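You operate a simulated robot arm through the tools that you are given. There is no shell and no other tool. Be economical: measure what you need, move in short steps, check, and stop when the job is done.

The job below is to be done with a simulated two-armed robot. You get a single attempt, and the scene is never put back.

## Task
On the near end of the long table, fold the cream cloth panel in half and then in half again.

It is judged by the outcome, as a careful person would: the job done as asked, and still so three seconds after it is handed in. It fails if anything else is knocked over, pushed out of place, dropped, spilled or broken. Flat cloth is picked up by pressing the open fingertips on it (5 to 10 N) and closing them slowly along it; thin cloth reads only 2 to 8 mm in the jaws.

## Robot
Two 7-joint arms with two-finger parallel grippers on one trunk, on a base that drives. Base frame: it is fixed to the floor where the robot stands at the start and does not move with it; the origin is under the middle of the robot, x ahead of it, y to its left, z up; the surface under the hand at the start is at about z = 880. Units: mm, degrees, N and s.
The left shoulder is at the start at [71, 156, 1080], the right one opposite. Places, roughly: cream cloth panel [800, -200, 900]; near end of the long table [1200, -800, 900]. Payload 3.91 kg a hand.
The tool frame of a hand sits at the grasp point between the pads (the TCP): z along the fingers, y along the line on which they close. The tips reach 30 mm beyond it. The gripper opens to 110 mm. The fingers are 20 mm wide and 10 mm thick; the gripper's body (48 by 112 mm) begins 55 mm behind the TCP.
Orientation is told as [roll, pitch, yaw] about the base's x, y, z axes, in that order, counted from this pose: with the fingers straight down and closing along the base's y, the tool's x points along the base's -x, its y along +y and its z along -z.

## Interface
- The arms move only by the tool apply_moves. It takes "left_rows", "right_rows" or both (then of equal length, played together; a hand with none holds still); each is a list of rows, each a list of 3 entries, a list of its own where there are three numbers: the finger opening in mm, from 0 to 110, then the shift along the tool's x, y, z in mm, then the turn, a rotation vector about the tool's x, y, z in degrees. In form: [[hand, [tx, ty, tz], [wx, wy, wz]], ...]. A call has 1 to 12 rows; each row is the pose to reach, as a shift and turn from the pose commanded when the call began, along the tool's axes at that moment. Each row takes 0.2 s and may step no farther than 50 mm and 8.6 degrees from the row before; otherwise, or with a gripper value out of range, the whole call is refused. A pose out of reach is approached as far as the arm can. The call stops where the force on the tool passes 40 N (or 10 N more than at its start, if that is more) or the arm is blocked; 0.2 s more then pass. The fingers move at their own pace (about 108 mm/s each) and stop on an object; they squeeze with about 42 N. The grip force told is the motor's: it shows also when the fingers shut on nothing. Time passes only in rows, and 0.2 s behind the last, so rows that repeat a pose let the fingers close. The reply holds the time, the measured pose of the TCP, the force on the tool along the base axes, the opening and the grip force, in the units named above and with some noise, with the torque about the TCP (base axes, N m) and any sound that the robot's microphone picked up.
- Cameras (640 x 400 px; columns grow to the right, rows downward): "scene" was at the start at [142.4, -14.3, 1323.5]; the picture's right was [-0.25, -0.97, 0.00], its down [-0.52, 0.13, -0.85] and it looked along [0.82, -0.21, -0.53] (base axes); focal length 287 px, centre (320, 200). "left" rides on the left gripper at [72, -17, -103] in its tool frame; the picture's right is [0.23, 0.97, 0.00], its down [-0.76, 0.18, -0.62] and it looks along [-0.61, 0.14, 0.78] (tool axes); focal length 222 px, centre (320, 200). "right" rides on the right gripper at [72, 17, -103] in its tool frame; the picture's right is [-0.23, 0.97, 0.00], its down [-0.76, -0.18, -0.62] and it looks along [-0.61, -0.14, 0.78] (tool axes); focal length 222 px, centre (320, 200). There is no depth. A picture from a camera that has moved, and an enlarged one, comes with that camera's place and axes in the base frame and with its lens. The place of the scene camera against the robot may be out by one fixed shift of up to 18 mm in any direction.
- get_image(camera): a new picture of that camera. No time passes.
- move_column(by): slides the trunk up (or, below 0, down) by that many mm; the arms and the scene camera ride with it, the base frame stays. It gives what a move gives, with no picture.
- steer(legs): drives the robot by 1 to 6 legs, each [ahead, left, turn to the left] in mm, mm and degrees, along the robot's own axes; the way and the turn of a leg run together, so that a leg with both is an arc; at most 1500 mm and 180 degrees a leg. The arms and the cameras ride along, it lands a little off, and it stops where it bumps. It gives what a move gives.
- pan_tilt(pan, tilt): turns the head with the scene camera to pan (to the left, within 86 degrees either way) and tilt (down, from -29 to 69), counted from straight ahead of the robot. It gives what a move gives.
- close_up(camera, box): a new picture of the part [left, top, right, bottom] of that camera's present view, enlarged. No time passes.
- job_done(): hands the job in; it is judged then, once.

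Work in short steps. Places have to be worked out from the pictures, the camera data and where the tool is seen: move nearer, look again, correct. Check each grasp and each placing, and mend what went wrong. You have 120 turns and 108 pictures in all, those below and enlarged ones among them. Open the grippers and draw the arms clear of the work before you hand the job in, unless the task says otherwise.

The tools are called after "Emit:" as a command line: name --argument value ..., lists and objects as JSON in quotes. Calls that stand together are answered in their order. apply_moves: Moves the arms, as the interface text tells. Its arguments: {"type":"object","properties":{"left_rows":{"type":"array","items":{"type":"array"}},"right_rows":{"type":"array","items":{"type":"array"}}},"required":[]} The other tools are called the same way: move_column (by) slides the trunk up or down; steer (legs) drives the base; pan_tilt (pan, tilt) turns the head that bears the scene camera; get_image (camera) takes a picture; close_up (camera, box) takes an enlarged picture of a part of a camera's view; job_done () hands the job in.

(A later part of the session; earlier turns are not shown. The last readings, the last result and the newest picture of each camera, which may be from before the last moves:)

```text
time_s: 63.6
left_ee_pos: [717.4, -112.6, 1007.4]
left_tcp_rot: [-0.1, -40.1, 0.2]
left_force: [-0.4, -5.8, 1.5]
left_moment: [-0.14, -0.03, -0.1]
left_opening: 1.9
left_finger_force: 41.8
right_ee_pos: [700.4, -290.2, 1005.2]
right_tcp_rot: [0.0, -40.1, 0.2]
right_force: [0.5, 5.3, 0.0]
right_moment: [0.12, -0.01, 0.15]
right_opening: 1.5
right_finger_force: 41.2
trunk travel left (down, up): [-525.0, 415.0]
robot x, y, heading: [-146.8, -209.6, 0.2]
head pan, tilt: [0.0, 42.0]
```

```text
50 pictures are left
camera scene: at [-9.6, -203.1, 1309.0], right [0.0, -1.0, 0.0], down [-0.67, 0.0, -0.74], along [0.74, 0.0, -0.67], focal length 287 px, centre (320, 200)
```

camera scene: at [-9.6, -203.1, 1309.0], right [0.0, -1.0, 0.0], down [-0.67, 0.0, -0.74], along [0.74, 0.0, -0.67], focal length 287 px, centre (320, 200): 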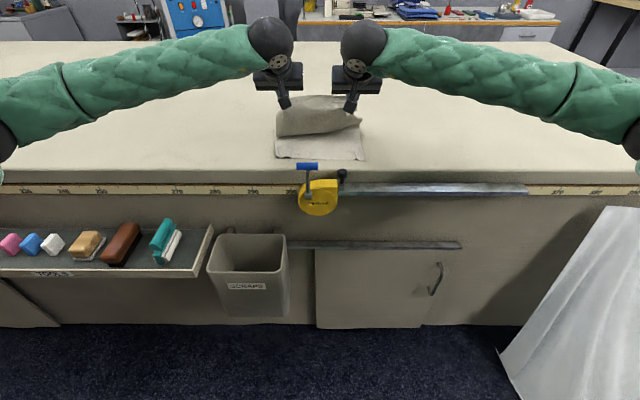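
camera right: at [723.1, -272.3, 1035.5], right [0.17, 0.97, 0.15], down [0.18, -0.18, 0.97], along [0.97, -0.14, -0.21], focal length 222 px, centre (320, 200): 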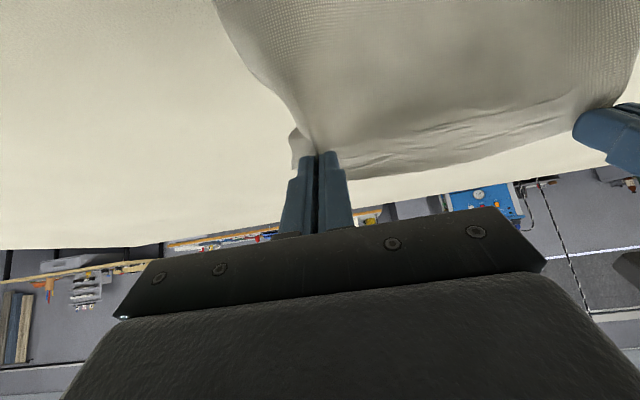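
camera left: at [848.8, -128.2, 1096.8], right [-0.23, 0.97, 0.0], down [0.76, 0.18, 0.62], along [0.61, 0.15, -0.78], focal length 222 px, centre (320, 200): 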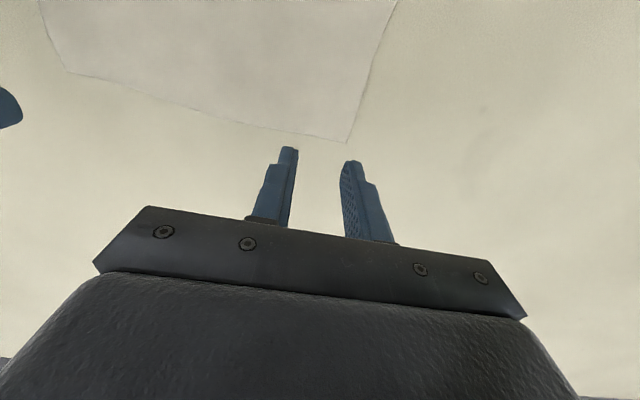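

The fold is over the midline. The clamp handle stands to about z 935–943 near x 515, between the hands, so I won't go low; instead I pitch to about 75° and hold the edge taut about 75 mm above the near edge, then check before letting it drop flat.

Emit:
apply_moves --left_rows '[[0, [16, 0, -6], [0, -5, 0]], [0, [33, 0, -12], [0, -10, 0]], [0, [50, 0, -18], [0, -15, 0]], [0, [66, 0, -24], [0, -20, 0]], [0, [83, 0, -30], [0, -25, 0]], [0, [100, 0, -36], [0, -30, 0]], [0, [116, 0, -42], [0, -35, 0]], [0, [116, 0, -42], [0, -35, 0]]]' --right_rows '[[0, [14, 0, -4], [0, -5, 0]], [0, [28, 0, -8], [0, -10, 0]], [0, [42, 0, -12], [0, -15, 0]], [0, [56, 0, -17], [0, -20, 0]], [0, [70, 0, -21], [0, -25, 0]], [0, [84, 0, -25], [0, -30, 0]], [0, [97, 0, -29], [0, -35, 0]], [0, [97, 0, -29], [0, -35, 0]]]'

Emit:
get_image --camera "scene"

Emit:
close_up --camera "scene" --box '[240, 80, 400, 210]'

Emit:
get_image --camera "left"

```text
time_s: 65.2
left_ee_pos: [586.8, -151.8, 924.8]
left_tcp_rot: [-23.4, -66.7, 22.2]
left_force: [-3.3, 60.3, 67.9]
left_moment: [-0.15, 5.46, -4.26]
left_opening: 1.4
left_finger_force: 41.7
right_ee_pos: [591.3, -262.0, 916.3]
right_tcp_rot: [19.0, -66.9, -17.9]
right_force: [1.8, -53.9, 47.8]
right_moment: [3.49, 3.92, 3.58]
right_opening: 1.6
right_finger_force: 42.0
trunk travel left (down, up): [-525.0, 415.0]
robot x, y, heading: [-144.6, -213.7, 0.5]
head pan, tilt: [0.0, 42.0]
stopped in row 7 (left hand): the force on the tool passed its limit at 356 N (the readings are from after the stop); the commanded pose is now the measured one
```

```text
49 pictures are left
camera scene: at [-12.9, -202.8, 1311.4], right [0.01, -1.0, 0.0], down [-0.67, 0.0, -0.75], along [0.75, 0.0, -0.67], focal length 287 px, centre (320, 200)
```

scene: 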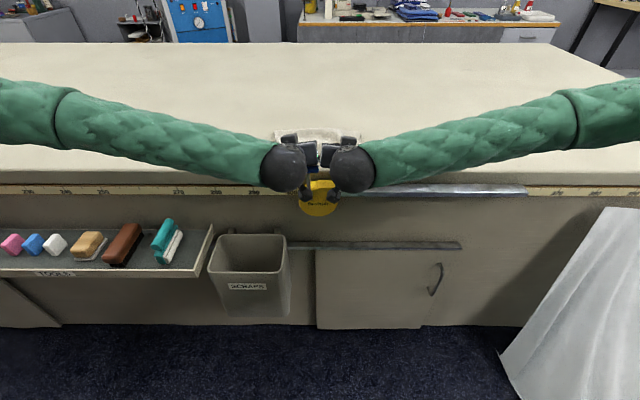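

```text
3.08 times, centred on (320, 145) of scene
camera zoom: at [-12.9, -202.8, 1311.4], right [0.01, -1.0, 0.0], down [-0.67, 0.0, -0.75], along [0.75, 0.0, -0.67], focal length 883 px, centre (320, 369)
```

zoom: 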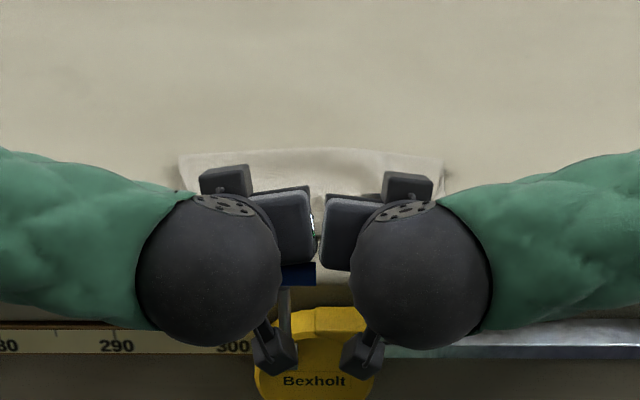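

```text
47 pictures are left
camera left: at [465.7, -173.0, 898.2], right [-0.09, 0.93, -0.36], down [-0.3, 0.32, 0.9], along [0.95, 0.19, 0.25], focal length 222 px, centre (320, 200)
```

left: 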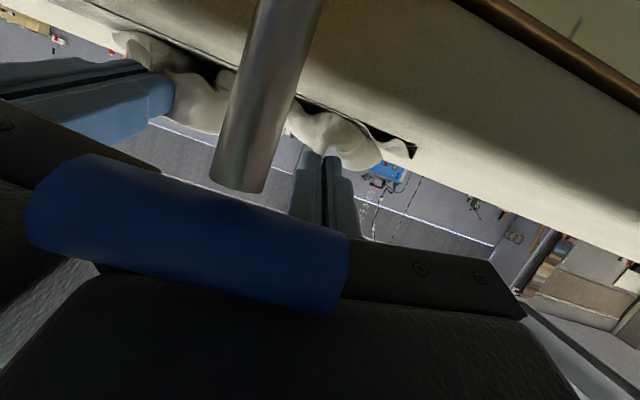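

The arms could not hold that pitch this close in: they veered off and pressed near the clamp handle. I back straight up slowly, since the handle lies beneath the left gripper body.

Emit:
apply_moves --left_rows '[[0, [-9, -1.5, -3.6], [0, 0, 0]], [0, [-18, -3, -7], [0, 0, 0]], [0, [-28, -4.5, -11], [0, 0, 0]], [0, [-37, -6, -14.5], [0, 0, 0]]]' --right_rows '[[0, [-9, 1.2, -3.7], [0, 0, 0]], [0, [-18, 2.4, -7.4], [0, 0, 0]], [0, [-28, 3.6, -11], [0, 0, 0]], [0, [-37, 4.8, -15], [0, 0, 0]]]'

Emit:
close_up --camera "scene" --box '[220, 80, 420, 220]'

```text
time_s: 66.0
left_ee_pos: [589.5, -151.8, 938.9]
left_tcp_rot: [-22.1, -65.9, 21.0]
left_force: [-0.5, 3.9, 0.9]
left_moment: [-0.03, 0.04, -0.24]
left_opening: 1.7
left_finger_force: 42.1
right_ee_pos: [594.8, -263.7, 932.0]
right_tcp_rot: [17.0, -66.1, -16.1]
right_force: [0.0, -4.8, -1.3]
right_moment: [0.04, -0.05, 0.31]
right_opening: 1.8
right_finger_force: 42.1
trunk travel left (down, up): [-525.0, 415.0]
robot x, y, heading: [-149.5, -210.7, 0.3]
head pan, tilt: [0.0, 42.0]
stopped in row 4 (right hand): the force on the tool passed its limit at 84 N (the readings are from after the stop); the commanded pose is now the measured one
```

```text
2.86 times, centred on (320, 150) of scene
camera zoom: at [-7.3, -202.6, 1308.4], right [0.0, -1.0, 0.0], down [-0.67, 0.0, -0.74], along [0.74, 0.0, -0.67], focal length 820 px, centre (320, 343)
```

zoom: 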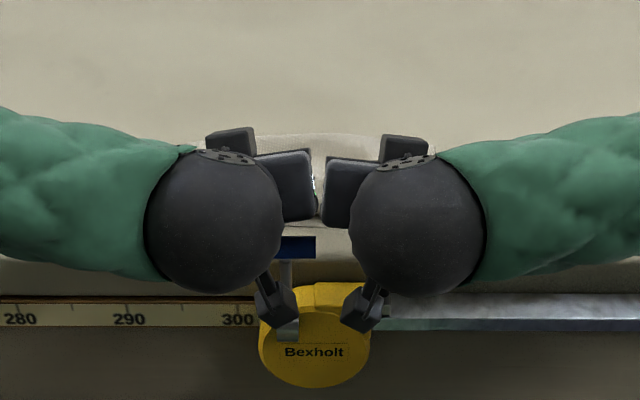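

The grippers are touching each other (only 112 mm apart). I spread them sideways gently first, then up.

Emit:
apply_moves --left_rows '[[0, [0, 5, 0], [0, 0, 0]], [0, [-3, 10, -1], [0, 0, 0]], [0, [-6, 15, -2], [0, 0, 0]], [0, [-10, 20, -4], [0, 0, 0]]]' --right_rows '[[0, [0, -5, 0], [0, 0, 0]], [0, [-3, -10, -1], [0, 0, 0]], [0, [-6, -15, -2], [0, 0, 0]], [0, [-10, -20, -4], [0, 0, 0]]]'

```text
time_s: 67.0
left_ee_pos: [589.6, -132.2, 948.3]
left_tcp_rot: [-22.1, -65.9, 20.9]
left_force: [-0.4, 0.7, 0.2]
left_moment: [0.01, 0.01, -0.03]
left_opening: 1.8
left_finger_force: 41.8
right_ee_pos: [594.2, -285.4, 939.8]
right_tcp_rot: [17.3, -66.2, -16.2]
right_force: [0.1, 0.5, -0.1]
right_moment: [-0.04, -0.03, -0.01]
right_opening: 1.8
right_finger_force: 41.3
trunk travel left (down, up): [-525.0, 415.0]
robot x, y, heading: [-144.0, -211.5, 0.2]
head pan, tilt: [0.0, 42.0]
```

Free again, forces near zero, both still gripping. I straighten the small twist, set the pitch near −60° and restore spacing and height.

Emit:
apply_moves --left_rows '[[0, [-7, 6, 0], [-1, 2.7, 2.7]], [0, [-14, 12, 0], [-2.2, 5.4, 5.3]], [0, [-21.5, 17, 0], [-3.4, 8.2, 8]], [0, [-21.5, 17, 0], [-3.4, 8.2, 8]]]' --right_rows '[[0, [-9, 0, -1], [1, 2.7, -2.2]], [0, [-18, 0, -1], [2, 5.4, -4.4]], [0, [-26.5, -1, -2], [2.8, 8, -6.5]], [0, [-26.5, -1, -2], [2.8, 8, -6.5]]]'

Emit:
close_up --camera "scene" --box '[220, 80, 420, 220]'

Emit:
get_image --camera "left"

```text
time_s: 68.0
left_ee_pos: [598.7, -110.9, 966.3]
left_tcp_rot: [-0.3, -59.4, 0.0]
left_force: [0.8, -4.9, 0.9]
left_moment: [-0.12, -0.03, -0.1]
left_opening: 1.5
left_finger_force: 41.7
right_ee_pos: [603.0, -286.1, 964.6]
right_tcp_rot: [-0.3, -59.1, 0.3]
right_force: [0.6, 4.8, -0.4]
right_moment: [-0.03, 0.02, 0.13]
right_opening: 1.7
right_finger_force: 41.6
trunk travel left (down, up): [-525.0, 415.0]
robot x, y, heading: [-146.2, -211.7, 0.3]
head pan, tilt: [0.0, 42.0]
```

```text
2.86 times, centred on (320, 150) of scene
camera zoom: at [-6.9, -203.0, 1308.7], right [0.0, -1.0, 0.0], down [-0.67, 0.0, -0.74], along [0.74, 0.0, -0.67], focal length 820 px, centre (320, 343)
```

zoom: 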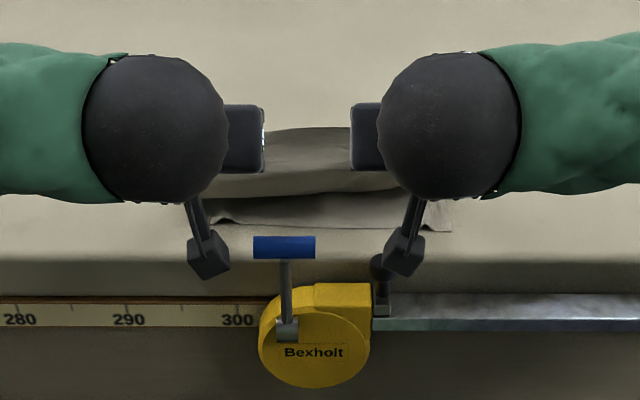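

```text
44 pictures are left
camera left: at [473.2, -127.4, 956.0], right [-0.11, 0.97, -0.2], down [-0.15, 0.18, 0.97], along [0.98, 0.14, 0.12], focal length 222 px, centre (320, 200)
```

left: 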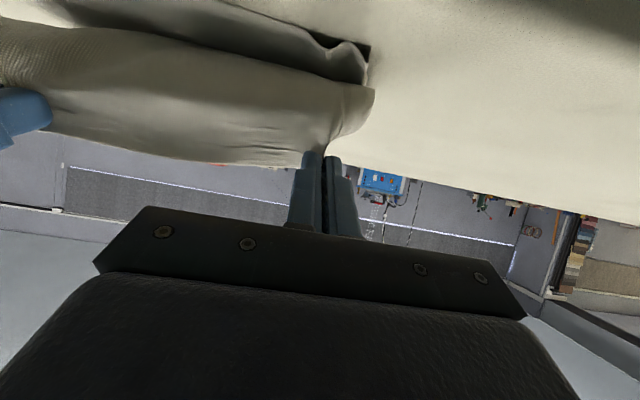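

Recovered: pose square, cloth still held, clamp in place. The lower layer's near-left corner looks nudged; I zoom to see how badly.

Emit:
close_up --camera "left" --box '[160, 0, 440, 160]'

Emit:
close_up --camera "scene" --box '[270, 115, 390, 175]'

```text
2.29 times, centred on (300, 80) of left
camera zoom: at [473.2, -127.4, 956.0], right [-0.11, 0.97, -0.2], down [-0.15, 0.18, 0.97], along [0.98, 0.14, 0.12], focal length 508 px, centre (366, 474)
```

zoom: 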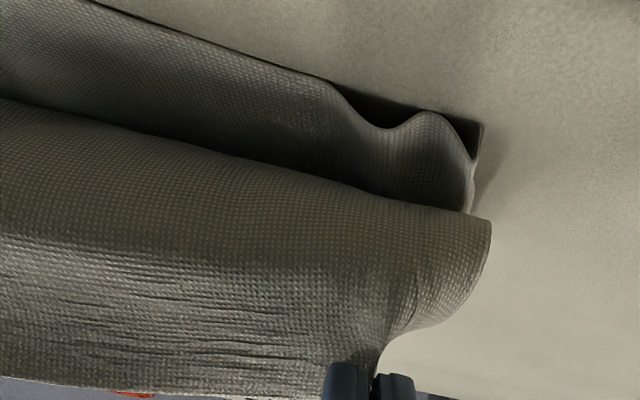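

```text
5.33 times, centred on (330, 145) of scene
camera zoom: at [-6.9, -203.0, 1308.7], right [0.0, -1.0, 0.0], down [-0.67, 0.0, -0.74], along [0.74, 0.0, -0.67], focal length 1531 px, centre (267, 493)
```

zoom: 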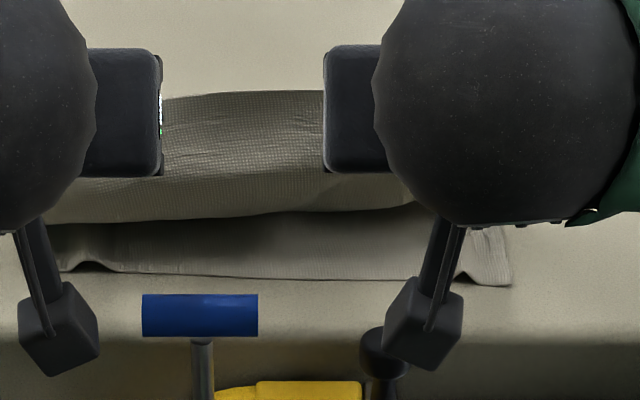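

Only a mild wave at the lower near-left corner; it can be dragged out later. I lower both hands 31 mm (gripper bodies stay above the clamp handle), then release.

Emit:
apply_moves --left_rows '[[0, [7, 0, 4], [0, 0, 0]], [0, [14, 0, 8], [0, 0, 0]], [0, [20, 0, 12], [0, 0, 0]], [0, [26.7, 0, 15.8], [0, 0, 0]], [0, [26.7, 0, 15.8], [0, 0, 0]]]' --right_rows '[[0, [7, 0, 4], [0, 0, 0]], [0, [14, 0, 9], [0, 0, 0]], [0, [20, 0, 14], [0, 0, 0]], [0, [25.2, 0, 18], [0, 0, 0]], [0, [25.2, 0, 18], [0, 0, 0]]]'

Emit:
close_up --camera "scene" --box '[240, 90, 400, 190]'

```text
time_s: 69.2
left_ee_pos: [597.8, -111.9, 935.1]
left_tcp_rot: [-0.3, -59.3, 0.2]
left_force: [1.7, -7.6, 0.4]
left_moment: [-0.11, -0.02, -0.15]
left_opening: 1.6
left_finger_force: 41.7
right_ee_pos: [606.0, -288.8, 935.4]
right_tcp_rot: [-0.3, -59.0, 0.4]
right_force: [-0.7, 7.2, 0.0]
right_moment: [0.01, -0.02, 0.21]
right_opening: 1.7
right_finger_force: 41.6
trunk travel left (down, up): [-525.0, 415.0]
robot x, y, heading: [-147.8, -207.5, 0.1]
head pan, tilt: [0.0, 42.0]
```

```text
4.00 times, centred on (320, 140) of scene
camera zoom: at [-7.3, -202.9, 1308.8], right [0.0, -1.0, 0.0], down [-0.67, 0.0, -0.74], along [0.74, 0.0, -0.67], focal length 1148 px, centre (320, 440)
```

zoom: 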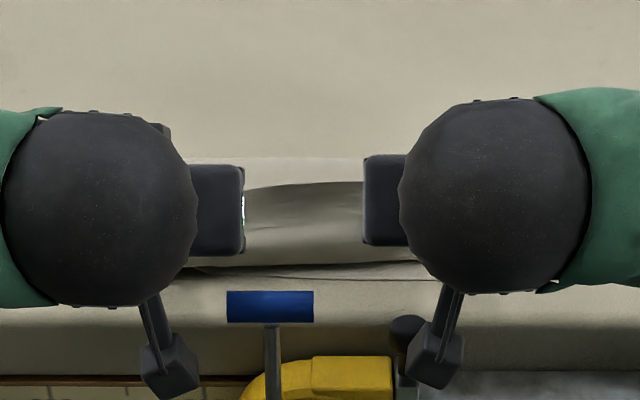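

Position looks right. I release and draw the hands back and up along the fingers.

Emit:
apply_moves --left_rows '[[10, [0, 0, -3], [0, 0, 0]], [22, [0, 0, -8], [0, 0, 0]], [26, [-5, 0, -25], [0, 0, 0]], [26, [-20, 10, -55], [0, 0, 0]], [26, [-45, 30, -80], [0, 0, 0]], [26, [-70, 60, -100], [0, 0, 0]], [26, [-90, 100, -110], [0, 0, 0]], [26, [-100, 145, -110], [0, 0, 0]]]' --right_rows '[[10, [0, 0, -3], [0, 0, 0]], [22, [0, 0, -8], [0, 0, 0]], [26, [-5, 0, -25], [0, 0, 0]], [26, [-20, -10, -55], [0, 0, 0]], [26, [-45, -30, -80], [0, 0, 0]], [26, [-70, -60, -100], [0, 0, 0]], [26, [-90, -100, -110], [0, 0, 0]], [26, [-100, -145, -110], [0, 0, 0]]]'

Emit:
close_up --camera "scene" --box '[220, 80, 420, 205]'

```text
time_s: 71.0
left_ee_pos: [552.4, 33.9, 1076.5]
left_tcp_rot: [-0.3, -59.4, 0.1]
left_force: [-0.2, 0.5, 0.1]
left_moment: [0.0, 0.02, -0.01]
left_opening: 26.0
left_finger_force: 0.2
right_ee_pos: [563.0, -433.4, 1076.8]
right_tcp_rot: [-0.4, -59.2, 0.4]
right_force: [-0.3, -0.5, 0.3]
right_moment: [-0.02, 0.02, -0.02]
right_opening: 26.0
right_finger_force: 0.1
trunk travel left (down, up): [-525.0, 415.0]
robot x, y, heading: [-142.2, -215.6, 0.2]
head pan, tilt: [0.0, 42.0]
```

```text
3.20 times, centred on (320, 142) of scene
camera zoom: at [-8.3, -202.8, 1309.0], right [0.0, -1.0, 0.0], down [-0.67, 0.0, -0.74], along [0.74, 0.0, -0.67], focal length 918 px, centre (320, 384)
```

zoom: 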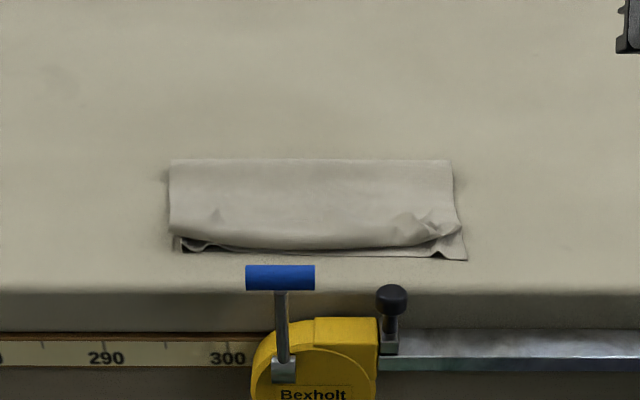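

Folded in half, roughly aligned. I bring the left hand upright above the near edge to see how the top edge lies, and the right hand upright too.

Emit:
apply_moves --left_rows '[[26, [3, -12, 13], [0, 7.4, 0]], [26, [6, -24, 26], [0, 14.8, 0]], [26, [10, -36, 40], [0, 22.2, 0]], [26, [13, -48, 53], [0, 29.6, 0]], [26, [16, -60, 66], [0, 37, 0]], [0, [20, -71, 80], [0, 44.4, 0]], [0, [23, -82, 93], [0, 51.8, 0]], [0, [25.6, -94, 106], [0, 59.3, 0]]]' --right_rows '[[26, [3, 0, 13], [0, 7.4, 0]], [26, [6, 0, 26], [0, 14.8, 0]], [26, [10, 0, 40], [0, 22.2, 0]], [26, [13, 0, 53], [0, 29.6, 0]], [26, [16, 0, 66], [0, 37, 0]], [0, [20, 0, 80], [0, 44.4, 0]], [0, [23, 0, 93], [0, 51.8, 0]], [0, [25.6, 0, 106], [0, 59.3, 0]]]'

Emit:
get_image --camera "left"

Emit:
close_up --camera "scene" --box '[260, 120, 380, 180]'

```text
time_s: 72.8
left_ee_pos: [633.1, -60.1, 997.2]
left_tcp_rot: [-0.1, 0.2, -0.1]
left_force: [-0.1, 0.2, 0.3]
left_moment: [0.01, 0.04, 0.0]
left_opening: 0.0
left_finger_force: 38.0
right_ee_pos: [642.4, -432.7, 1000.6]
right_tcp_rot: [-0.2, 0.4, 0.2]
right_force: [-0.6, 0.6, 0.2]
right_moment: [0.0, 0.01, 0.03]
right_opening: 0.3
right_finger_force: 37.5
trunk travel left (down, up): [-525.0, 415.0]
robot x, y, heading: [-144.6, -213.1, 0.3]
head pan, tilt: [0.0, 42.0]
```

```text
39 pictures are left
camera left: at [561.5, -76.0, 1101.6], right [-0.23, 0.97, 0.0], down [0.76, 0.18, 0.62], along [0.6, 0.14, -0.78], focal length 222 px, centre (320, 200)
```

left: 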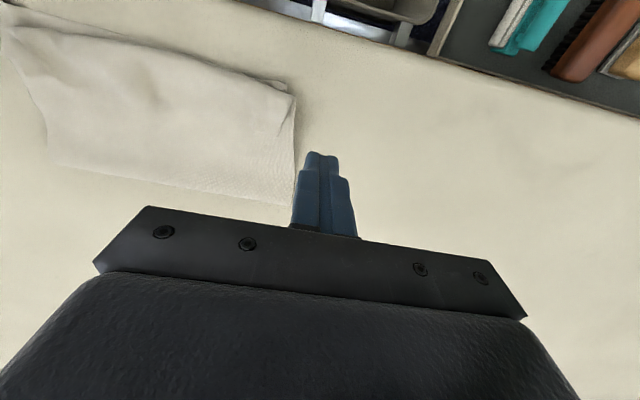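

```text
5.33 times, centred on (320, 150) of scene
camera zoom: at [-5.3, -203.2, 1308.5], right [0.0, -1.0, 0.0], down [-0.67, 0.0, -0.74], along [0.74, 0.0, -0.67], focal length 1531 px, centre (320, 467)
```

zoom: 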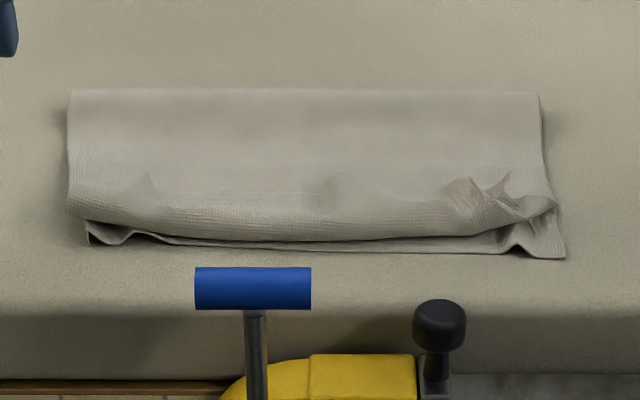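

I zoom on the near edge from the left camera to tell whether the top edge is curled.

Emit:
close_up --camera "left" --box '[0, 10, 320, 210]'

```text
2.00 times, centred on (160, 110) of left
camera zoom: at [561.5, -76.0, 1101.6], right [-0.23, 0.97, 0.0], down [0.76, 0.18, 0.62], along [0.6, 0.14, -0.78], focal length 444 px, centre (640, 380)
```

zoom: 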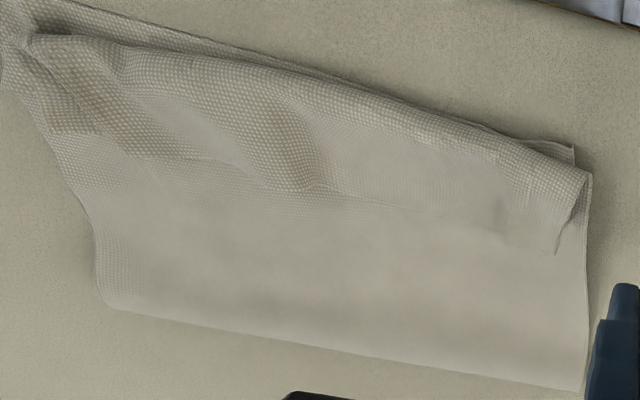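

A strip about 35 mm wide of the top layer is folded back over itself (its edge at x ≈ 650, crease ≈ 612). I'll unroll it by pressing closed fingertips on that strip and drawing it toward the robot, with both hands together.

Emit:
apply_moves --left_rows '[[0, [-6, -20, 0], [0, 0, 0]], [0, [-12, -45, 0], [0, 0, 0]], [0, [-12, -65, 10], [0, 0, 0]], [0, [-12, -65, 30], [0, 0, 0]], [0, [-12, -65, 50], [0, 0, 0]], [0, [-12, -65, 65], [0, 0, 0]], [0, [-12, -65, 75], [0, 0, 0]], [0, [-12, -65, 78], [0, 0, 0]]]' --right_rows '[[0, [-2, 35, 0], [0, 0, 0]], [0, [-4, 75, 0], [0, 0, 0]], [0, [-6, 115, 10], [0, 0, 0]], [0, [-6, 148, 30], [0, 0, 0]], [0, [-6, 148, 50], [0, 0, 0]], [0, [-6, 148, 68], [0, 0, 0]], [0, [-6, 148, 78], [0, 0, 0]], [0, [-6, 148, 81], [0, 0, 0]]]'

Emit:
close_up --camera "left" --box '[100, 20, 440, 240]'

Emit:
close_up --camera "right" --box '[200, 20, 540, 240]'

```text
time_s: 74.6
left_ee_pos: [644.7, -124.2, 922.3]
left_tcp_rot: [-0.1, 0.0, 0.1]
left_force: [0.6, -0.2, -0.6]
left_moment: [0.01, 0.03, 0.03]
left_opening: 0.0
left_finger_force: 37.4
right_ee_pos: [647.4, -285.6, 919.6]
right_tcp_rot: [-0.2, 0.1, 0.0]
right_force: [-1.0, -0.8, 0.1]
right_moment: [-0.02, -0.03, 0.0]
right_opening: 0.0
right_finger_force: 37.7
trunk travel left (down, up): [-525.0, 415.0]
robot x, y, heading: [-146.5, -210.8, -0.1]
head pan, tilt: [0.0, 42.0]
```

```text
1.82 times, centred on (270, 130) of left
camera zoom: at [573.2, -140.2, 1025.8], right [-0.23, 0.97, 0.0], down [0.76, 0.18, 0.62], along [0.61, 0.14, -0.78], focal length 404 px, centre (411, 327)
```

zoom: 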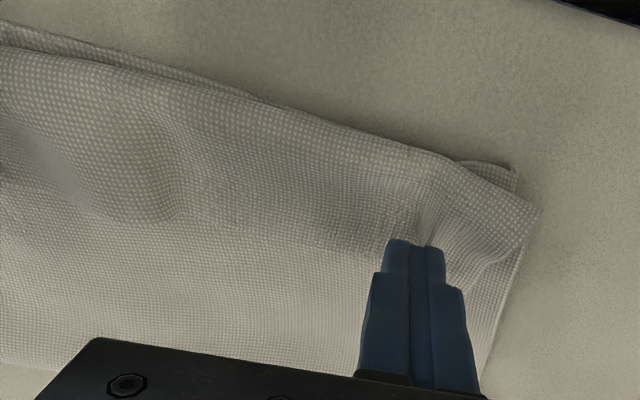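

```text
1.82 times, centred on (370, 130) of right
camera zoom: at [575.6, -268.6, 1022.8], right [0.23, 0.97, 0.0], down [0.76, -0.18, 0.62], along [0.6, -0.14, -0.78], focal length 404 px, centre (229, 327)
```

zoom: 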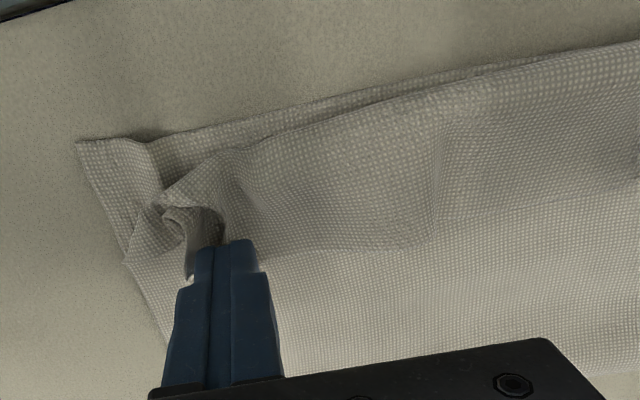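

Tips are just above the strip. I press lightly and draw both toward the robot.

Emit:
apply_moves --left_rows '[[0, [0, 0, 3], [0, 0, 0]], [0, [0, 0, 6], [0, 0, 0]], [0, [0, 0, 8], [0, 0, 0]], [0, [0, 0, 9], [0, 0, 0]], [0, [0, 0, 9], [0, 0, 0]]]' --right_rows '[[0, [0, 0, 2], [0, 0, 0]], [0, [0, 0, 4], [0, 0, 0]], [0, [0, 0, 6], [0, 0, 0]], [0, [0, 0, 6.5], [0, 0, 0]], [0, [0, 0, 6.5], [0, 0, 0]]]'

```text
time_s: 75.8
left_ee_pos: [646.0, -125.0, 914.5]
left_tcp_rot: [-0.1, 0.0, -0.1]
left_force: [0.2, 0.1, 0.2]
left_moment: [-0.01, -0.02, 0.05]
left_opening: 0.2
left_finger_force: 37.7
right_ee_pos: [646.7, -285.9, 912.2]
right_tcp_rot: [-0.3, 0.2, 0.0]
right_force: [-0.4, 0.4, 0.3]
right_moment: [-0.02, -0.03, 0.03]
right_opening: 0.2
right_finger_force: 37.7
trunk travel left (down, up): [-525.0, 415.0]
robot x, y, heading: [-146.7, -209.8, 0.4]
head pan, tilt: [0.0, 42.0]
```

Emit:
apply_moves --left_rows '[[0, [0, 0, 1.5], [0, 0, 0]], [0, [0, 0, 2.7], [0, 0, 0]], [0, [0, 0, 2.7], [0, 0, 0]]]' --right_rows '[[0, [0, 0, 1], [0, 0, 0]], [0, [0, 0, 1.5], [0, 0, 0]], [0, [0, 0, 1.5], [0, 0, 0]]]'

```text
time_s: 76.6
left_ee_pos: [644.6, -126.0, 912.4]
left_tcp_rot: [-0.2, -0.2, 0.0]
left_force: [3.4, 1.2, 8.1]
left_moment: [0.06, -0.11, 0.01]
left_opening: 0.0
left_finger_force: 37.7
right_ee_pos: [646.2, -286.1, 913.2]
right_tcp_rot: [-0.1, 0.0, 0.1]
right_force: [-0.2, -1.4, 7.6]
right_moment: [-0.05, -0.01, 0.03]
right_opening: 0.0
right_finger_force: 37.7
trunk travel left (down, up): [-525.0, 415.0]
robot x, y, heading: [-145.4, -213.5, 0.3]
head pan, tilt: [0.0, 42.0]
```

Both press at about 8 N. Now I drag both 60 mm toward the robot.

Emit:
apply_moves --left_rows '[[0, [6, 0, 0], [0, 0, 0]], [0, [12, 0, 0], [0, 0, 0]], [0, [18, 0, 0], [0, 0, 0]], [0, [24, 0, 0], [0, 0, 0]], [0, [30, 0, 0], [0, 0, 0]], [0, [36, 0, 0], [0, 0, 0]], [0, [42, 0, 0], [0, 0, 0]], [0, [48, 0, 0], [0, 0, 0]], [0, [54, 0, 0], [0, 0, 0]], [0, [60, 0, 0], [0, 0, 0]]]' --right_rows '[[0, [6, 0, 0], [0, 0, 0]], [0, [12, 0, 0], [0, 0, 0]], [0, [18, 0, 0], [0, 0, 0]], [0, [24, 0, 0], [0, 0, 0]], [0, [30, 0, 0], [0, 0, 0]], [0, [36, 0, 0], [0, 0, 0]], [0, [42, 0, 0], [0, 0, 0]], [0, [48, 0, 0], [0, 0, 0]], [0, [54, 0, 0], [0, 0, 0]], [0, [60, 0, 0], [0, 0, 0]]]'

Emit:
get_image --camera "left"

Emit:
get_image --camera "right"

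```text
time_s: 78.8
left_ee_pos: [583.7, -126.3, 912.0]
left_tcp_rot: [-0.2, -0.1, 0.1]
left_force: [6.6, -0.1, 17.4]
left_moment: [0.02, -0.18, -0.01]
left_opening: 0.0
left_finger_force: 37.6
right_ee_pos: [585.3, -284.9, 912.3]
right_tcp_rot: [-0.3, 0.2, 0.0]
right_force: [0.7, -0.6, 1.9]
right_moment: [-0.01, -0.07, 0.02]
right_opening: 0.0
right_finger_force: 37.4
trunk travel left (down, up): [-525.0, 415.0]
robot x, y, heading: [-145.1, -209.0, 0.3]
head pan, tilt: [0.0, 42.0]
```

```text
34 pictures are left
camera left: at [512.3, -141.8, 1014.5], right [-0.23, 0.97, 0.0], down [0.76, 0.18, 0.62], along [0.61, 0.14, -0.78], focal length 222 px, centre (320, 200)
```

left: 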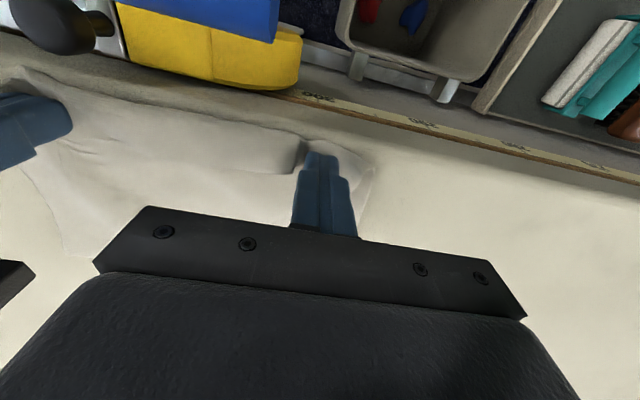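

```text
33 pictures are left
camera right: at [515.0, -268.5, 1015.5], right [0.23, 0.97, 0.0], down [0.76, -0.18, 0.62], along [0.6, -0.14, -0.78], focal length 222 px, centre (320, 200)
```

right: 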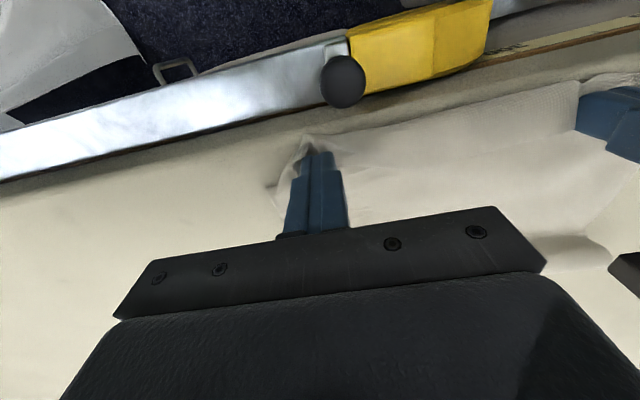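

I lift both hands clear and look at the result from the head camera.

Emit:
apply_moves --left_rows '[[0, [0, 0, -20], [0, 0, 0]], [0, [0, 10, -55], [0, 0, 0]], [0, [0, 40, -85], [0, 0, 0]], [0, [-20, 80, -90], [0, 0, 0]], [0, [-40, 120, -90], [0, 0, 0]]]' --right_rows '[[0, [0, 0, -20], [0, 0, 0]], [0, [0, -10, -55], [0, 0, 0]], [0, [0, -40, -85], [0, 0, 0]], [0, [-20, -80, -90], [0, 0, 0]], [0, [-40, -120, -90], [0, 0, 0]]]'

Emit:
close_up --camera "scene" --box '[260, 110, 380, 185]'

Emit:
get_image --camera "left"

```text
time_s: 80.0
left_ee_pos: [625.5, -4.5, 1001.3]
left_tcp_rot: [-0.2, -0.2, -0.2]
left_force: [-0.3, 0.2, -0.1]
left_moment: [-0.01, 0.01, -0.01]
left_opening: 0.0
left_finger_force: 37.8
right_ee_pos: [624.8, -406.0, 1001.3]
right_tcp_rot: [-0.2, 0.2, 0.0]
right_force: [0.1, -0.2, -0.1]
right_moment: [0.0, -0.02, -0.02]
right_opening: 0.1
right_finger_force: 37.5
trunk travel left (down, up): [-525.0, 415.0]
robot x, y, heading: [-144.5, -210.5, 0.2]
head pan, tilt: [0.0, 42.0]
```

```text
5.33 times, centred on (320, 148) of scene
camera zoom: at [-7.4, -202.9, 1308.9], right [0.0, -1.0, 0.0], down [-0.67, 0.0, -0.74], along [0.74, 0.0, -0.67], focal length 1531 px, centre (320, 480)
```

zoom: 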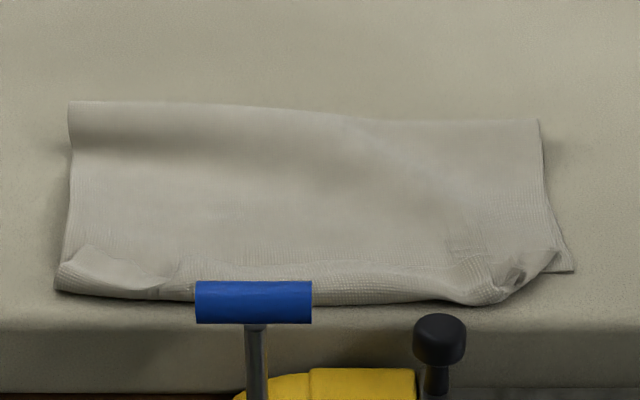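

```text
31 pictures are left
camera left: at [552.5, -20.0, 1103.7], right [-0.23, 0.97, 0.0], down [0.76, 0.18, 0.62], along [0.61, 0.14, -0.78], focal length 222 px, centre (320, 200)
```

left: 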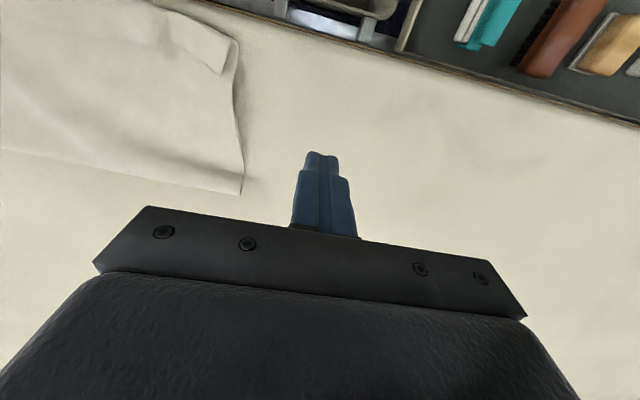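

The hem is mostly out on the right; a triangular bit remains at the left near corner. I zoom on both near corners from the hand cameras.

Emit:
close_up --camera "left" --box '[0, 0, 260, 200]'

Emit:
close_up --camera "right" --box '[340, 0, 640, 210]'

```text
2.00 times, centred on (130, 100) of left
camera zoom: at [552.5, -20.0, 1103.7], right [-0.23, 0.97, 0.0], down [0.76, 0.18, 0.62], along [0.61, 0.14, -0.78], focal length 444 px, centre (700, 400)
```

zoom: 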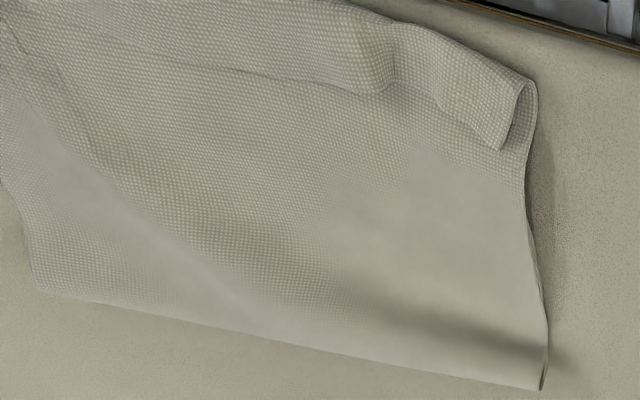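

```text
1.90 times, centred on (490, 105) of right
camera zoom: at [555.3, -389.2, 1103.9], right [0.23, 0.97, 0.0], down [0.76, -0.17, 0.62], along [0.6, -0.14, -0.78], focal length 423 px, centre (-4, 381)
```

zoom: 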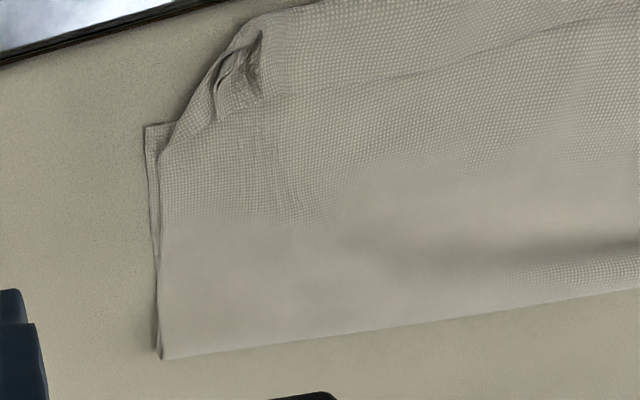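

A hem about 27 mm wide remains along the whole near edge, because pressing slid the entire layer. Instead I'll plow: open fingers (four contact points), tips barely touching just behind the hem's free edge (x ≈ 604), and push that edge toward the robot so it flips out.

Emit:
apply_moves --left_rows '[[80, [-3, -35, 0], [0, 0, 0]], [80, [-3, -70, 0], [0, 0, 0]], [80, [-3, -105, 10], [0, 0, 0]], [80, [-3, -140, 20], [0, 0, 0]], [80, [-3, -140, 45], [0, 0, 0]], [80, [-3, -140, 70], [0, 0, 0]], [80, [-3, -140, 82], [0, 0, 0]], [80, [-3, -140, 87], [0, 0, 0]], [80, [-3, -140, 88.5], [0, 0, 0]], [80, [-3, -140, 88.5], [0, 0, 0]]]' --right_rows '[[80, [-3, 35, 0], [0, 0, 0]], [80, [-3, 70, 0], [0, 0, 0]], [80, [-3, 105, 10], [0, 0, 0]], [80, [-3, 131, 20], [0, 0, 0]], [80, [-3, 131, 45], [0, 0, 0]], [80, [-3, 131, 70], [0, 0, 0]], [80, [-3, 131, 82], [0, 0, 0]], [80, [-3, 131, 87], [0, 0, 0]], [80, [-3, 131, 88.5], [0, 0, 0]], [80, [-3, 131, 88.5], [0, 0, 0]]]'

Emit:
get_image --camera "left"

```text
time_s: 82.2
left_ee_pos: [627.6, -146.5, 912.9]
left_tcp_rot: [-0.3, 0.0, -0.1]
left_force: [-0.7, 0.3, 3.5]
left_moment: [0.19, 0.02, 0.02]
left_opening: 79.6
left_finger_force: 0.0
right_ee_pos: [628.8, -275.5, 913.4]
right_tcp_rot: [-0.2, 0.2, 0.0]
right_force: [1.2, 0.3, 0.4]
right_moment: [-0.06, -0.03, -0.01]
right_opening: 80.0
right_finger_force: 0.1
trunk travel left (down, up): [-525.0, 415.0]
robot x, y, heading: [-145.5, -212.9, 0.1]
head pan, tilt: [0.0, 42.0]
```

```text
28 pictures are left
camera left: at [555.5, -161.7, 1015.2], right [-0.23, 0.97, 0.0], down [0.76, 0.18, 0.62], along [0.61, 0.14, -0.78], focal length 222 px, centre (320, 200)
```

left: 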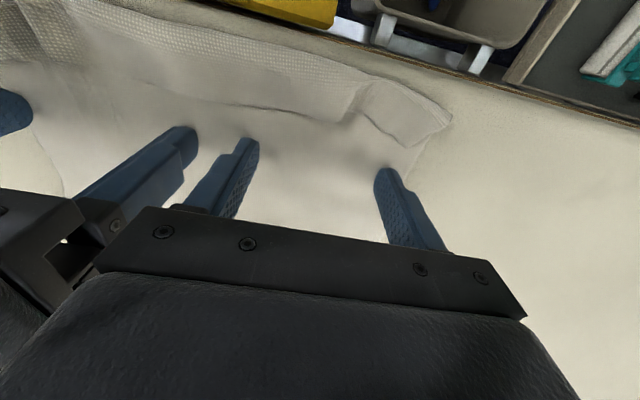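

Perfect view: the hem edge lies just ahead of the four finger tips, with light contact. I plow 66 mm toward the robot.

Emit:
apply_moves --left_rows '[[80, [5, 0, 0], [0, 0, 0]], [80, [11, 0, 0], [0, 0, 0]], [80, [17, 0, 0], [0, 0, 0]], [80, [23, 0, 0], [0, 0, 0]], [80, [29, 0, 0], [0, 0, 0]], [80, [35, 0, 0], [0, 0, 0]], [80, [41, 0, 0], [0, 0, 0]], [80, [47, 0, 0], [0, 0, 0]]]' --right_rows '[[80, [5, 0, 0.6], [0, 0, 0]], [80, [11, 0, 0.8], [0, 0, 0]], [80, [17, 0, 0.8], [0, 0, 0]], [80, [23, 0, 0.8], [0, 0, 0]], [80, [29, 0, 0.8], [0, 0, 0]], [80, [35, 0, 0.8], [0, 0, 0]], [80, [41, 0, 0.8], [0, 0, 0]], [80, [47, 0, 0.8], [0, 0, 0]]]'

Emit:
get_image --camera "left"

```text
time_s: 84.0
left_ee_pos: [581.2, -144.9, 912.8]
left_tcp_rot: [-0.2, 0.0, 0.0]
left_force: [0.0, 1.0, -0.4]
left_moment: [0.06, 0.0, -0.01]
left_opening: 80.1
left_finger_force: 0.0
right_ee_pos: [582.5, -273.7, 912.6]
right_tcp_rot: [-0.3, 0.1, 0.0]
right_force: [-0.1, 0.4, 0.7]
right_moment: [0.0, 0.02, -0.02]
right_opening: 80.1
right_finger_force: 0.0
trunk travel left (down, up): [-525.0, 415.0]
robot x, y, heading: [-144.2, -214.8, 0.4]
head pan, tilt: [0.0, 42.0]
```

```text
27 pictures are left
camera left: at [508.8, -160.4, 1015.5], right [-0.23, 0.97, 0.0], down [0.76, 0.18, 0.62], along [0.61, 0.14, -0.78], focal length 222 px, centre (320, 200)
```

left: 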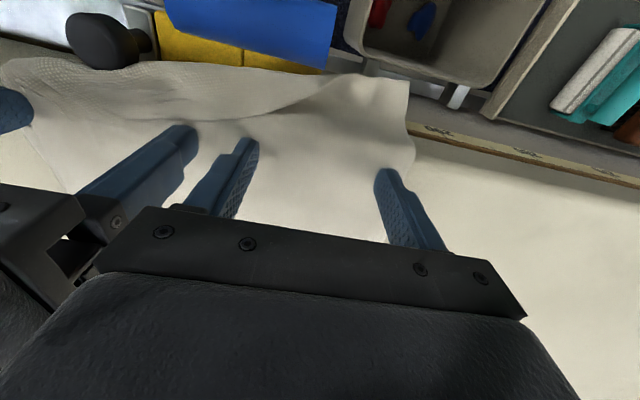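

The left corner has flipped out completely; the middle and right still have some hem. I continue with the right hand 20 mm, the left 8 mm.

Emit:
apply_moves --left_rows '[[80, [2, 0, 0], [0, 0, 0]], [80, [4, 0, 0], [0, 0, 0]], [80, [6, 0, 0], [0, 0, 0]], [80, [8, 0, 0], [0, 0, 0]]]' --right_rows '[[80, [5, 0, 0.3], [0, 0, 0]], [80, [10, 0, 0.3], [0, 0, 0]], [80, [15, 0, 0.3], [0, 0, 0]], [80, [20, 0, 0.3], [0, 0, 0]]]'

Emit:
get_image --camera "right"

```text
time_s: 85.0
left_ee_pos: [573.8, -144.6, 912.7]
left_tcp_rot: [-0.2, 0.0, -0.1]
left_force: [-0.2, -0.1, -0.2]
left_moment: [-0.01, -0.01, 0.01]
left_opening: 80.2
left_finger_force: 0.0
right_ee_pos: [562.5, -274.3, 913.4]
right_tcp_rot: [-0.2, 0.2, 0.1]
right_force: [-0.6, -0.2, 0.3]
right_moment: [0.05, -0.04, 0.01]
right_opening: 80.0
right_finger_force: 0.1
trunk travel left (down, up): [-525.0, 415.0]
robot x, y, heading: [-147.7, -211.7, 0.1]
head pan, tilt: [0.0, 42.0]
```

```text
26 pictures are left
camera right: at [491.5, -258.0, 1015.3], right [0.23, 0.97, 0.0], down [0.76, -0.17, 0.62], along [0.6, -0.14, -0.78], focal length 222 px, centre (320, 200)
```

right: 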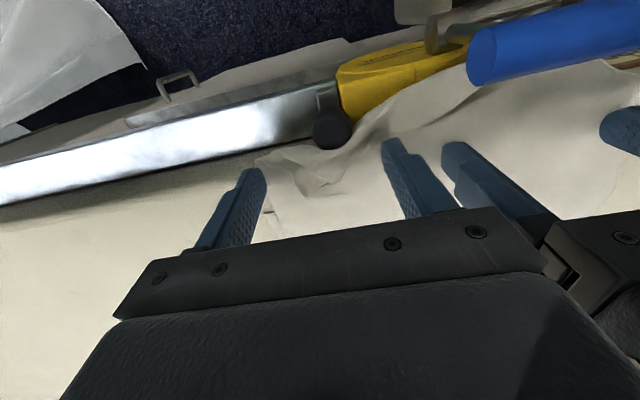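

The edge is now out, but the top layer overhangs the table edge at the middle. With the four tips on it, I press lightly and see contact before dragging it back.

Emit:
apply_moves --left_rows '[[80, [0, 0, 1], [0, 0, 0]], [80, [0, 0, 1.8], [0, 0, 0]], [80, [0, 0, 1.8], [0, 0, 0]]]' --right_rows '[[80, [0, 0, 1], [0, 0, 0]], [80, [0, 0, 1.6], [0, 0, 0]], [80, [0, 0, 1.6], [0, 0, 0]]]'

```text
time_s: 85.8
left_ee_pos: [572.4, -145.6, 910.2]
left_tcp_rot: [-0.2, 0.0, 0.0]
left_force: [2.3, 0.3, 4.3]
left_moment: [0.28, -0.06, -0.06]
left_opening: 80.2
left_finger_force: 0.7
right_ee_pos: [562.0, -275.0, 912.0]
right_tcp_rot: [-0.1, 0.2, 0.0]
right_force: [1.7, 0.2, 6.4]
right_moment: [0.27, -0.08, -0.02]
right_opening: 80.0
right_finger_force: 0.4
trunk travel left (down, up): [-525.0, 415.0]
robot x, y, heading: [-148.3, -210.4, 0.1]
head pan, tilt: [0.0, 42.0]
```

Contact at 4–6 N. I drag the top layer back 36 mm (+x) with both hands, then lift clear for a look.

Emit:
apply_moves --left_rows '[[80, [-5, 0, 0.3], [0, 0, 0]], [80, [-10, 0, 0.3], [0, 0, 0]], [80, [-15, 0, 0.3], [0, 0, 0]], [80, [-20, 0, 0.3], [0, 0, 0]], [80, [-25, 0, 0.3], [0, 0, 0]], [80, [-30, 0, 0.3], [0, 0, 0]], [80, [-36, 0, 0.3], [0, 0, 0]], [80, [-36, 0, -25], [0, 0, 0]], [80, [-36, 10, -65], [0, 0, 0]], [80, [-36, 45, -90], [0, 0, 0]], [80, [-36, 90, -95], [0, 0, 0]], [80, [-36, 130, -95], [0, 0, 0]]]' --right_rows '[[80, [-5, 0, 0.3], [0, 0, 0]], [80, [-10, 0, 0.3], [0, 0, 0]], [80, [-15, 0, 0.3], [0, 0, 0]], [80, [-20, 0, 0.3], [0, 0, 0]], [80, [-25, 0, 0.3], [0, 0, 0]], [80, [-30, 0, 0.3], [0, 0, 0]], [80, [-36, 0, 0.3], [0, 0, 0]], [80, [-36, 0, -25], [0, 0, 0]], [80, [-36, -10, -65], [0, 0, 0]], [80, [-36, -45, -90], [0, 0, 0]], [80, [-36, -90, -95], [0, 0, 0]], [80, [-36, -130, -95], [0, 0, 0]]]'

Emit:
close_up --camera "scene" --box '[260, 110, 380, 185]'

```text
time_s: 88.4
left_ee_pos: [609.2, -15.3, 1004.0]
left_tcp_rot: [-0.2, -0.1, -0.1]
left_force: [-0.5, -0.1, -0.1]
left_moment: [-0.01, -0.03, -0.03]
left_opening: 79.9
left_finger_force: 0.0
right_ee_pos: [599.5, -402.6, 1006.2]
right_tcp_rot: [-0.2, 0.2, 0.2]
right_force: [-0.7, 0.3, 0.3]
right_moment: [-0.03, -0.01, -0.03]
right_opening: 80.2
right_finger_force: 0.0
trunk travel left (down, up): [-525.0, 415.0]
robot x, y, heading: [-145.6, -211.4, 0.3]
head pan, tilt: [0.0, 42.0]
```

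```text
5.33 times, centred on (320, 148) of scene
camera zoom: at [-7.6, -202.9, 1308.9], right [0.0, -1.0, 0.0], down [-0.67, 0.0, -0.74], along [0.74, 0.0, -0.67], focal length 1531 px, centre (320, 480)
```

zoom: 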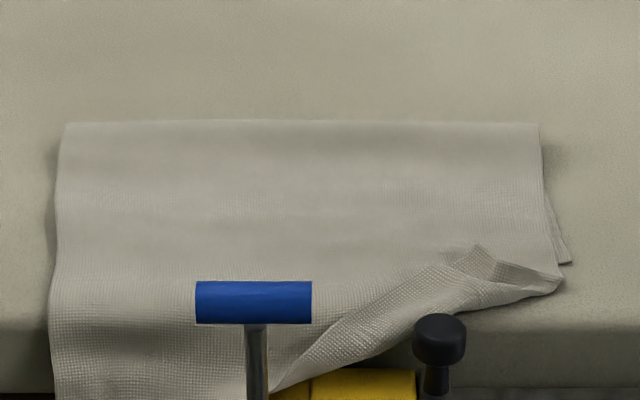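

The left part now hangs over the table edge and the right corner is still turned back. I take a full view.

Emit:
close_up --camera "scene" --box '[240, 100, 400, 230]'

```text
3.08 times, centred on (320, 165) of scene
camera zoom: at [-7.6, -202.9, 1308.9], right [0.0, -1.0, 0.0], down [-0.67, 0.0, -0.74], along [0.74, 0.0, -0.67], focal length 883 px, centre (320, 308)
```

zoom: 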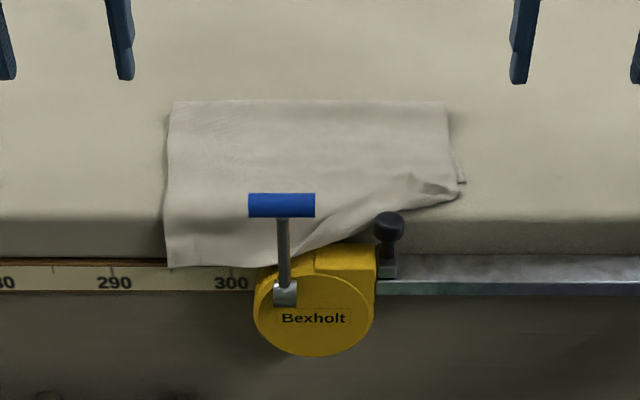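

The top layer is about 80 mm too far toward the robot. The clean cure is to pinch only the top layer some 90 mm from its edge, lift, carry it +x so the free flap trails naturally, and lay it down. I lower both hands for that pinch.

Emit:
apply_moves --left_rows '[[40, [-5, -40, 0], [0, 0, 0]], [40, [-11, -80, 0], [0, 0, 0]], [40, [-11, -120, 10], [0, 0, 0]], [40, [-11, -120, 40], [0, 0, 0]], [40, [-11, -120, 70], [0, 0, 0]], [40, [-11, -120, 85], [0, 0, 0]], [40, [-11, -120, 91], [0, 0, 0]], [40, [-11, -120, 92.5], [0, 0, 0]], [40, [-11, -120, 92.5], [0, 0, 0]]]' --right_rows '[[40, [-15, 40, 0], [0, 0, 0]], [40, [-30, 80, 0], [0, 0, 0]], [40, [-40, 120, 10], [0, 0, 0]], [40, [-40, 128, 42], [0, 0, 0]], [40, [-40, 128, 72], [0, 0, 0]], [40, [-40, 128, 87], [0, 0, 0]], [40, [-40, 128, 92], [0, 0, 0]], [40, [-40, 128, 94], [0, 0, 0]], [40, [-40, 128, 94], [0, 0, 0]]]'

```text
time_s: 90.4
left_ee_pos: [619.5, -136.4, 912.1]
left_tcp_rot: [-0.1, 0.0, -0.1]
left_force: [0.2, 0.4, 0.7]
left_moment: [0.01, -0.04, 0.03]
left_opening: 40.3
left_finger_force: 0.1
right_ee_pos: [638.4, -276.6, 911.7]
right_tcp_rot: [-0.2, 0.2, 0.0]
right_force: [-0.5, -0.3, 0.8]
right_moment: [0.0, -0.02, 0.01]
right_opening: 39.5
right_finger_force: 0.2
trunk travel left (down, up): [-525.0, 415.0]
robot x, y, heading: [-147.4, -212.0, 0.2]
head pan, tilt: [0.0, 42.0]
```

Nearly touching. I press about 1.5 mm and close slowly on the top layer with both hands.

Emit:
apply_moves --left_rows '[[40, [0, 0, 0.8], [0, 0, 0]], [40, [0, 0, 1.5], [0, 0, 0]], [36, [0, 0, 1.5], [0, 0, 0]], [32, [0, 0, 1.5], [0, 0, 0]], [28, [0, 0, 1.5], [0, 0, 0]], [24, [0, 0, 1.5], [0, 0, 0]], [20, [0, 0, 1.5], [0, 0, 0]], [16, [0, 0, 1.5], [0, 0, 0]], [12, [0, 0, 1.5], [0, 0, 0]], [7, [0, 0, 1.5], [0, 0, 0]], [0, [0, 0, 1.5], [0, 0, 0]], [0, [0, 0, 1.5], [0, 0, 0]]]' --right_rows '[[40, [0, 0, 0.8], [0, 0, 0]], [40, [0, 0, 1.5], [0, 0, 0]], [36, [0, 0, 1.5], [0, 0, 0]], [32, [0, 0, 1.5], [0, 0, 0]], [28, [0, 0, 1.5], [0, 0, 0]], [24, [0, 0, 1.5], [0, 0, 0]], [20, [0, 0, 1.5], [0, 0, 0]], [16, [0, 0, 1.5], [0, 0, 0]], [12, [0, 0, 1.5], [0, 0, 0]], [7, [0, 0, 1.5], [0, 0, 0]], [0, [0, 0, 1.5], [0, 0, 0]], [0, [0, 0, 1.5], [0, 0, 0]]]'

```text
time_s: 93.0
left_ee_pos: [619.5, -134.3, 911.2]
left_tcp_rot: [-0.2, -0.2, -0.2]
left_force: [0.1, 0.1, -0.2]
left_moment: [-0.04, -0.01, 0.02]
left_opening: 0.0
left_finger_force: 37.6
right_ee_pos: [637.7, -276.6, 911.2]
right_tcp_rot: [-0.2, 0.2, 0.0]
right_force: [1.1, 0.1, 25.3]
right_moment: [0.03, -0.09, -0.01]
right_opening: 1.9
right_finger_force: 41.4
trunk travel left (down, up): [-525.0, 415.0]
robot x, y, heading: [-146.3, -212.5, 0.1]
head pan, tilt: [0.0, 42.0]
```

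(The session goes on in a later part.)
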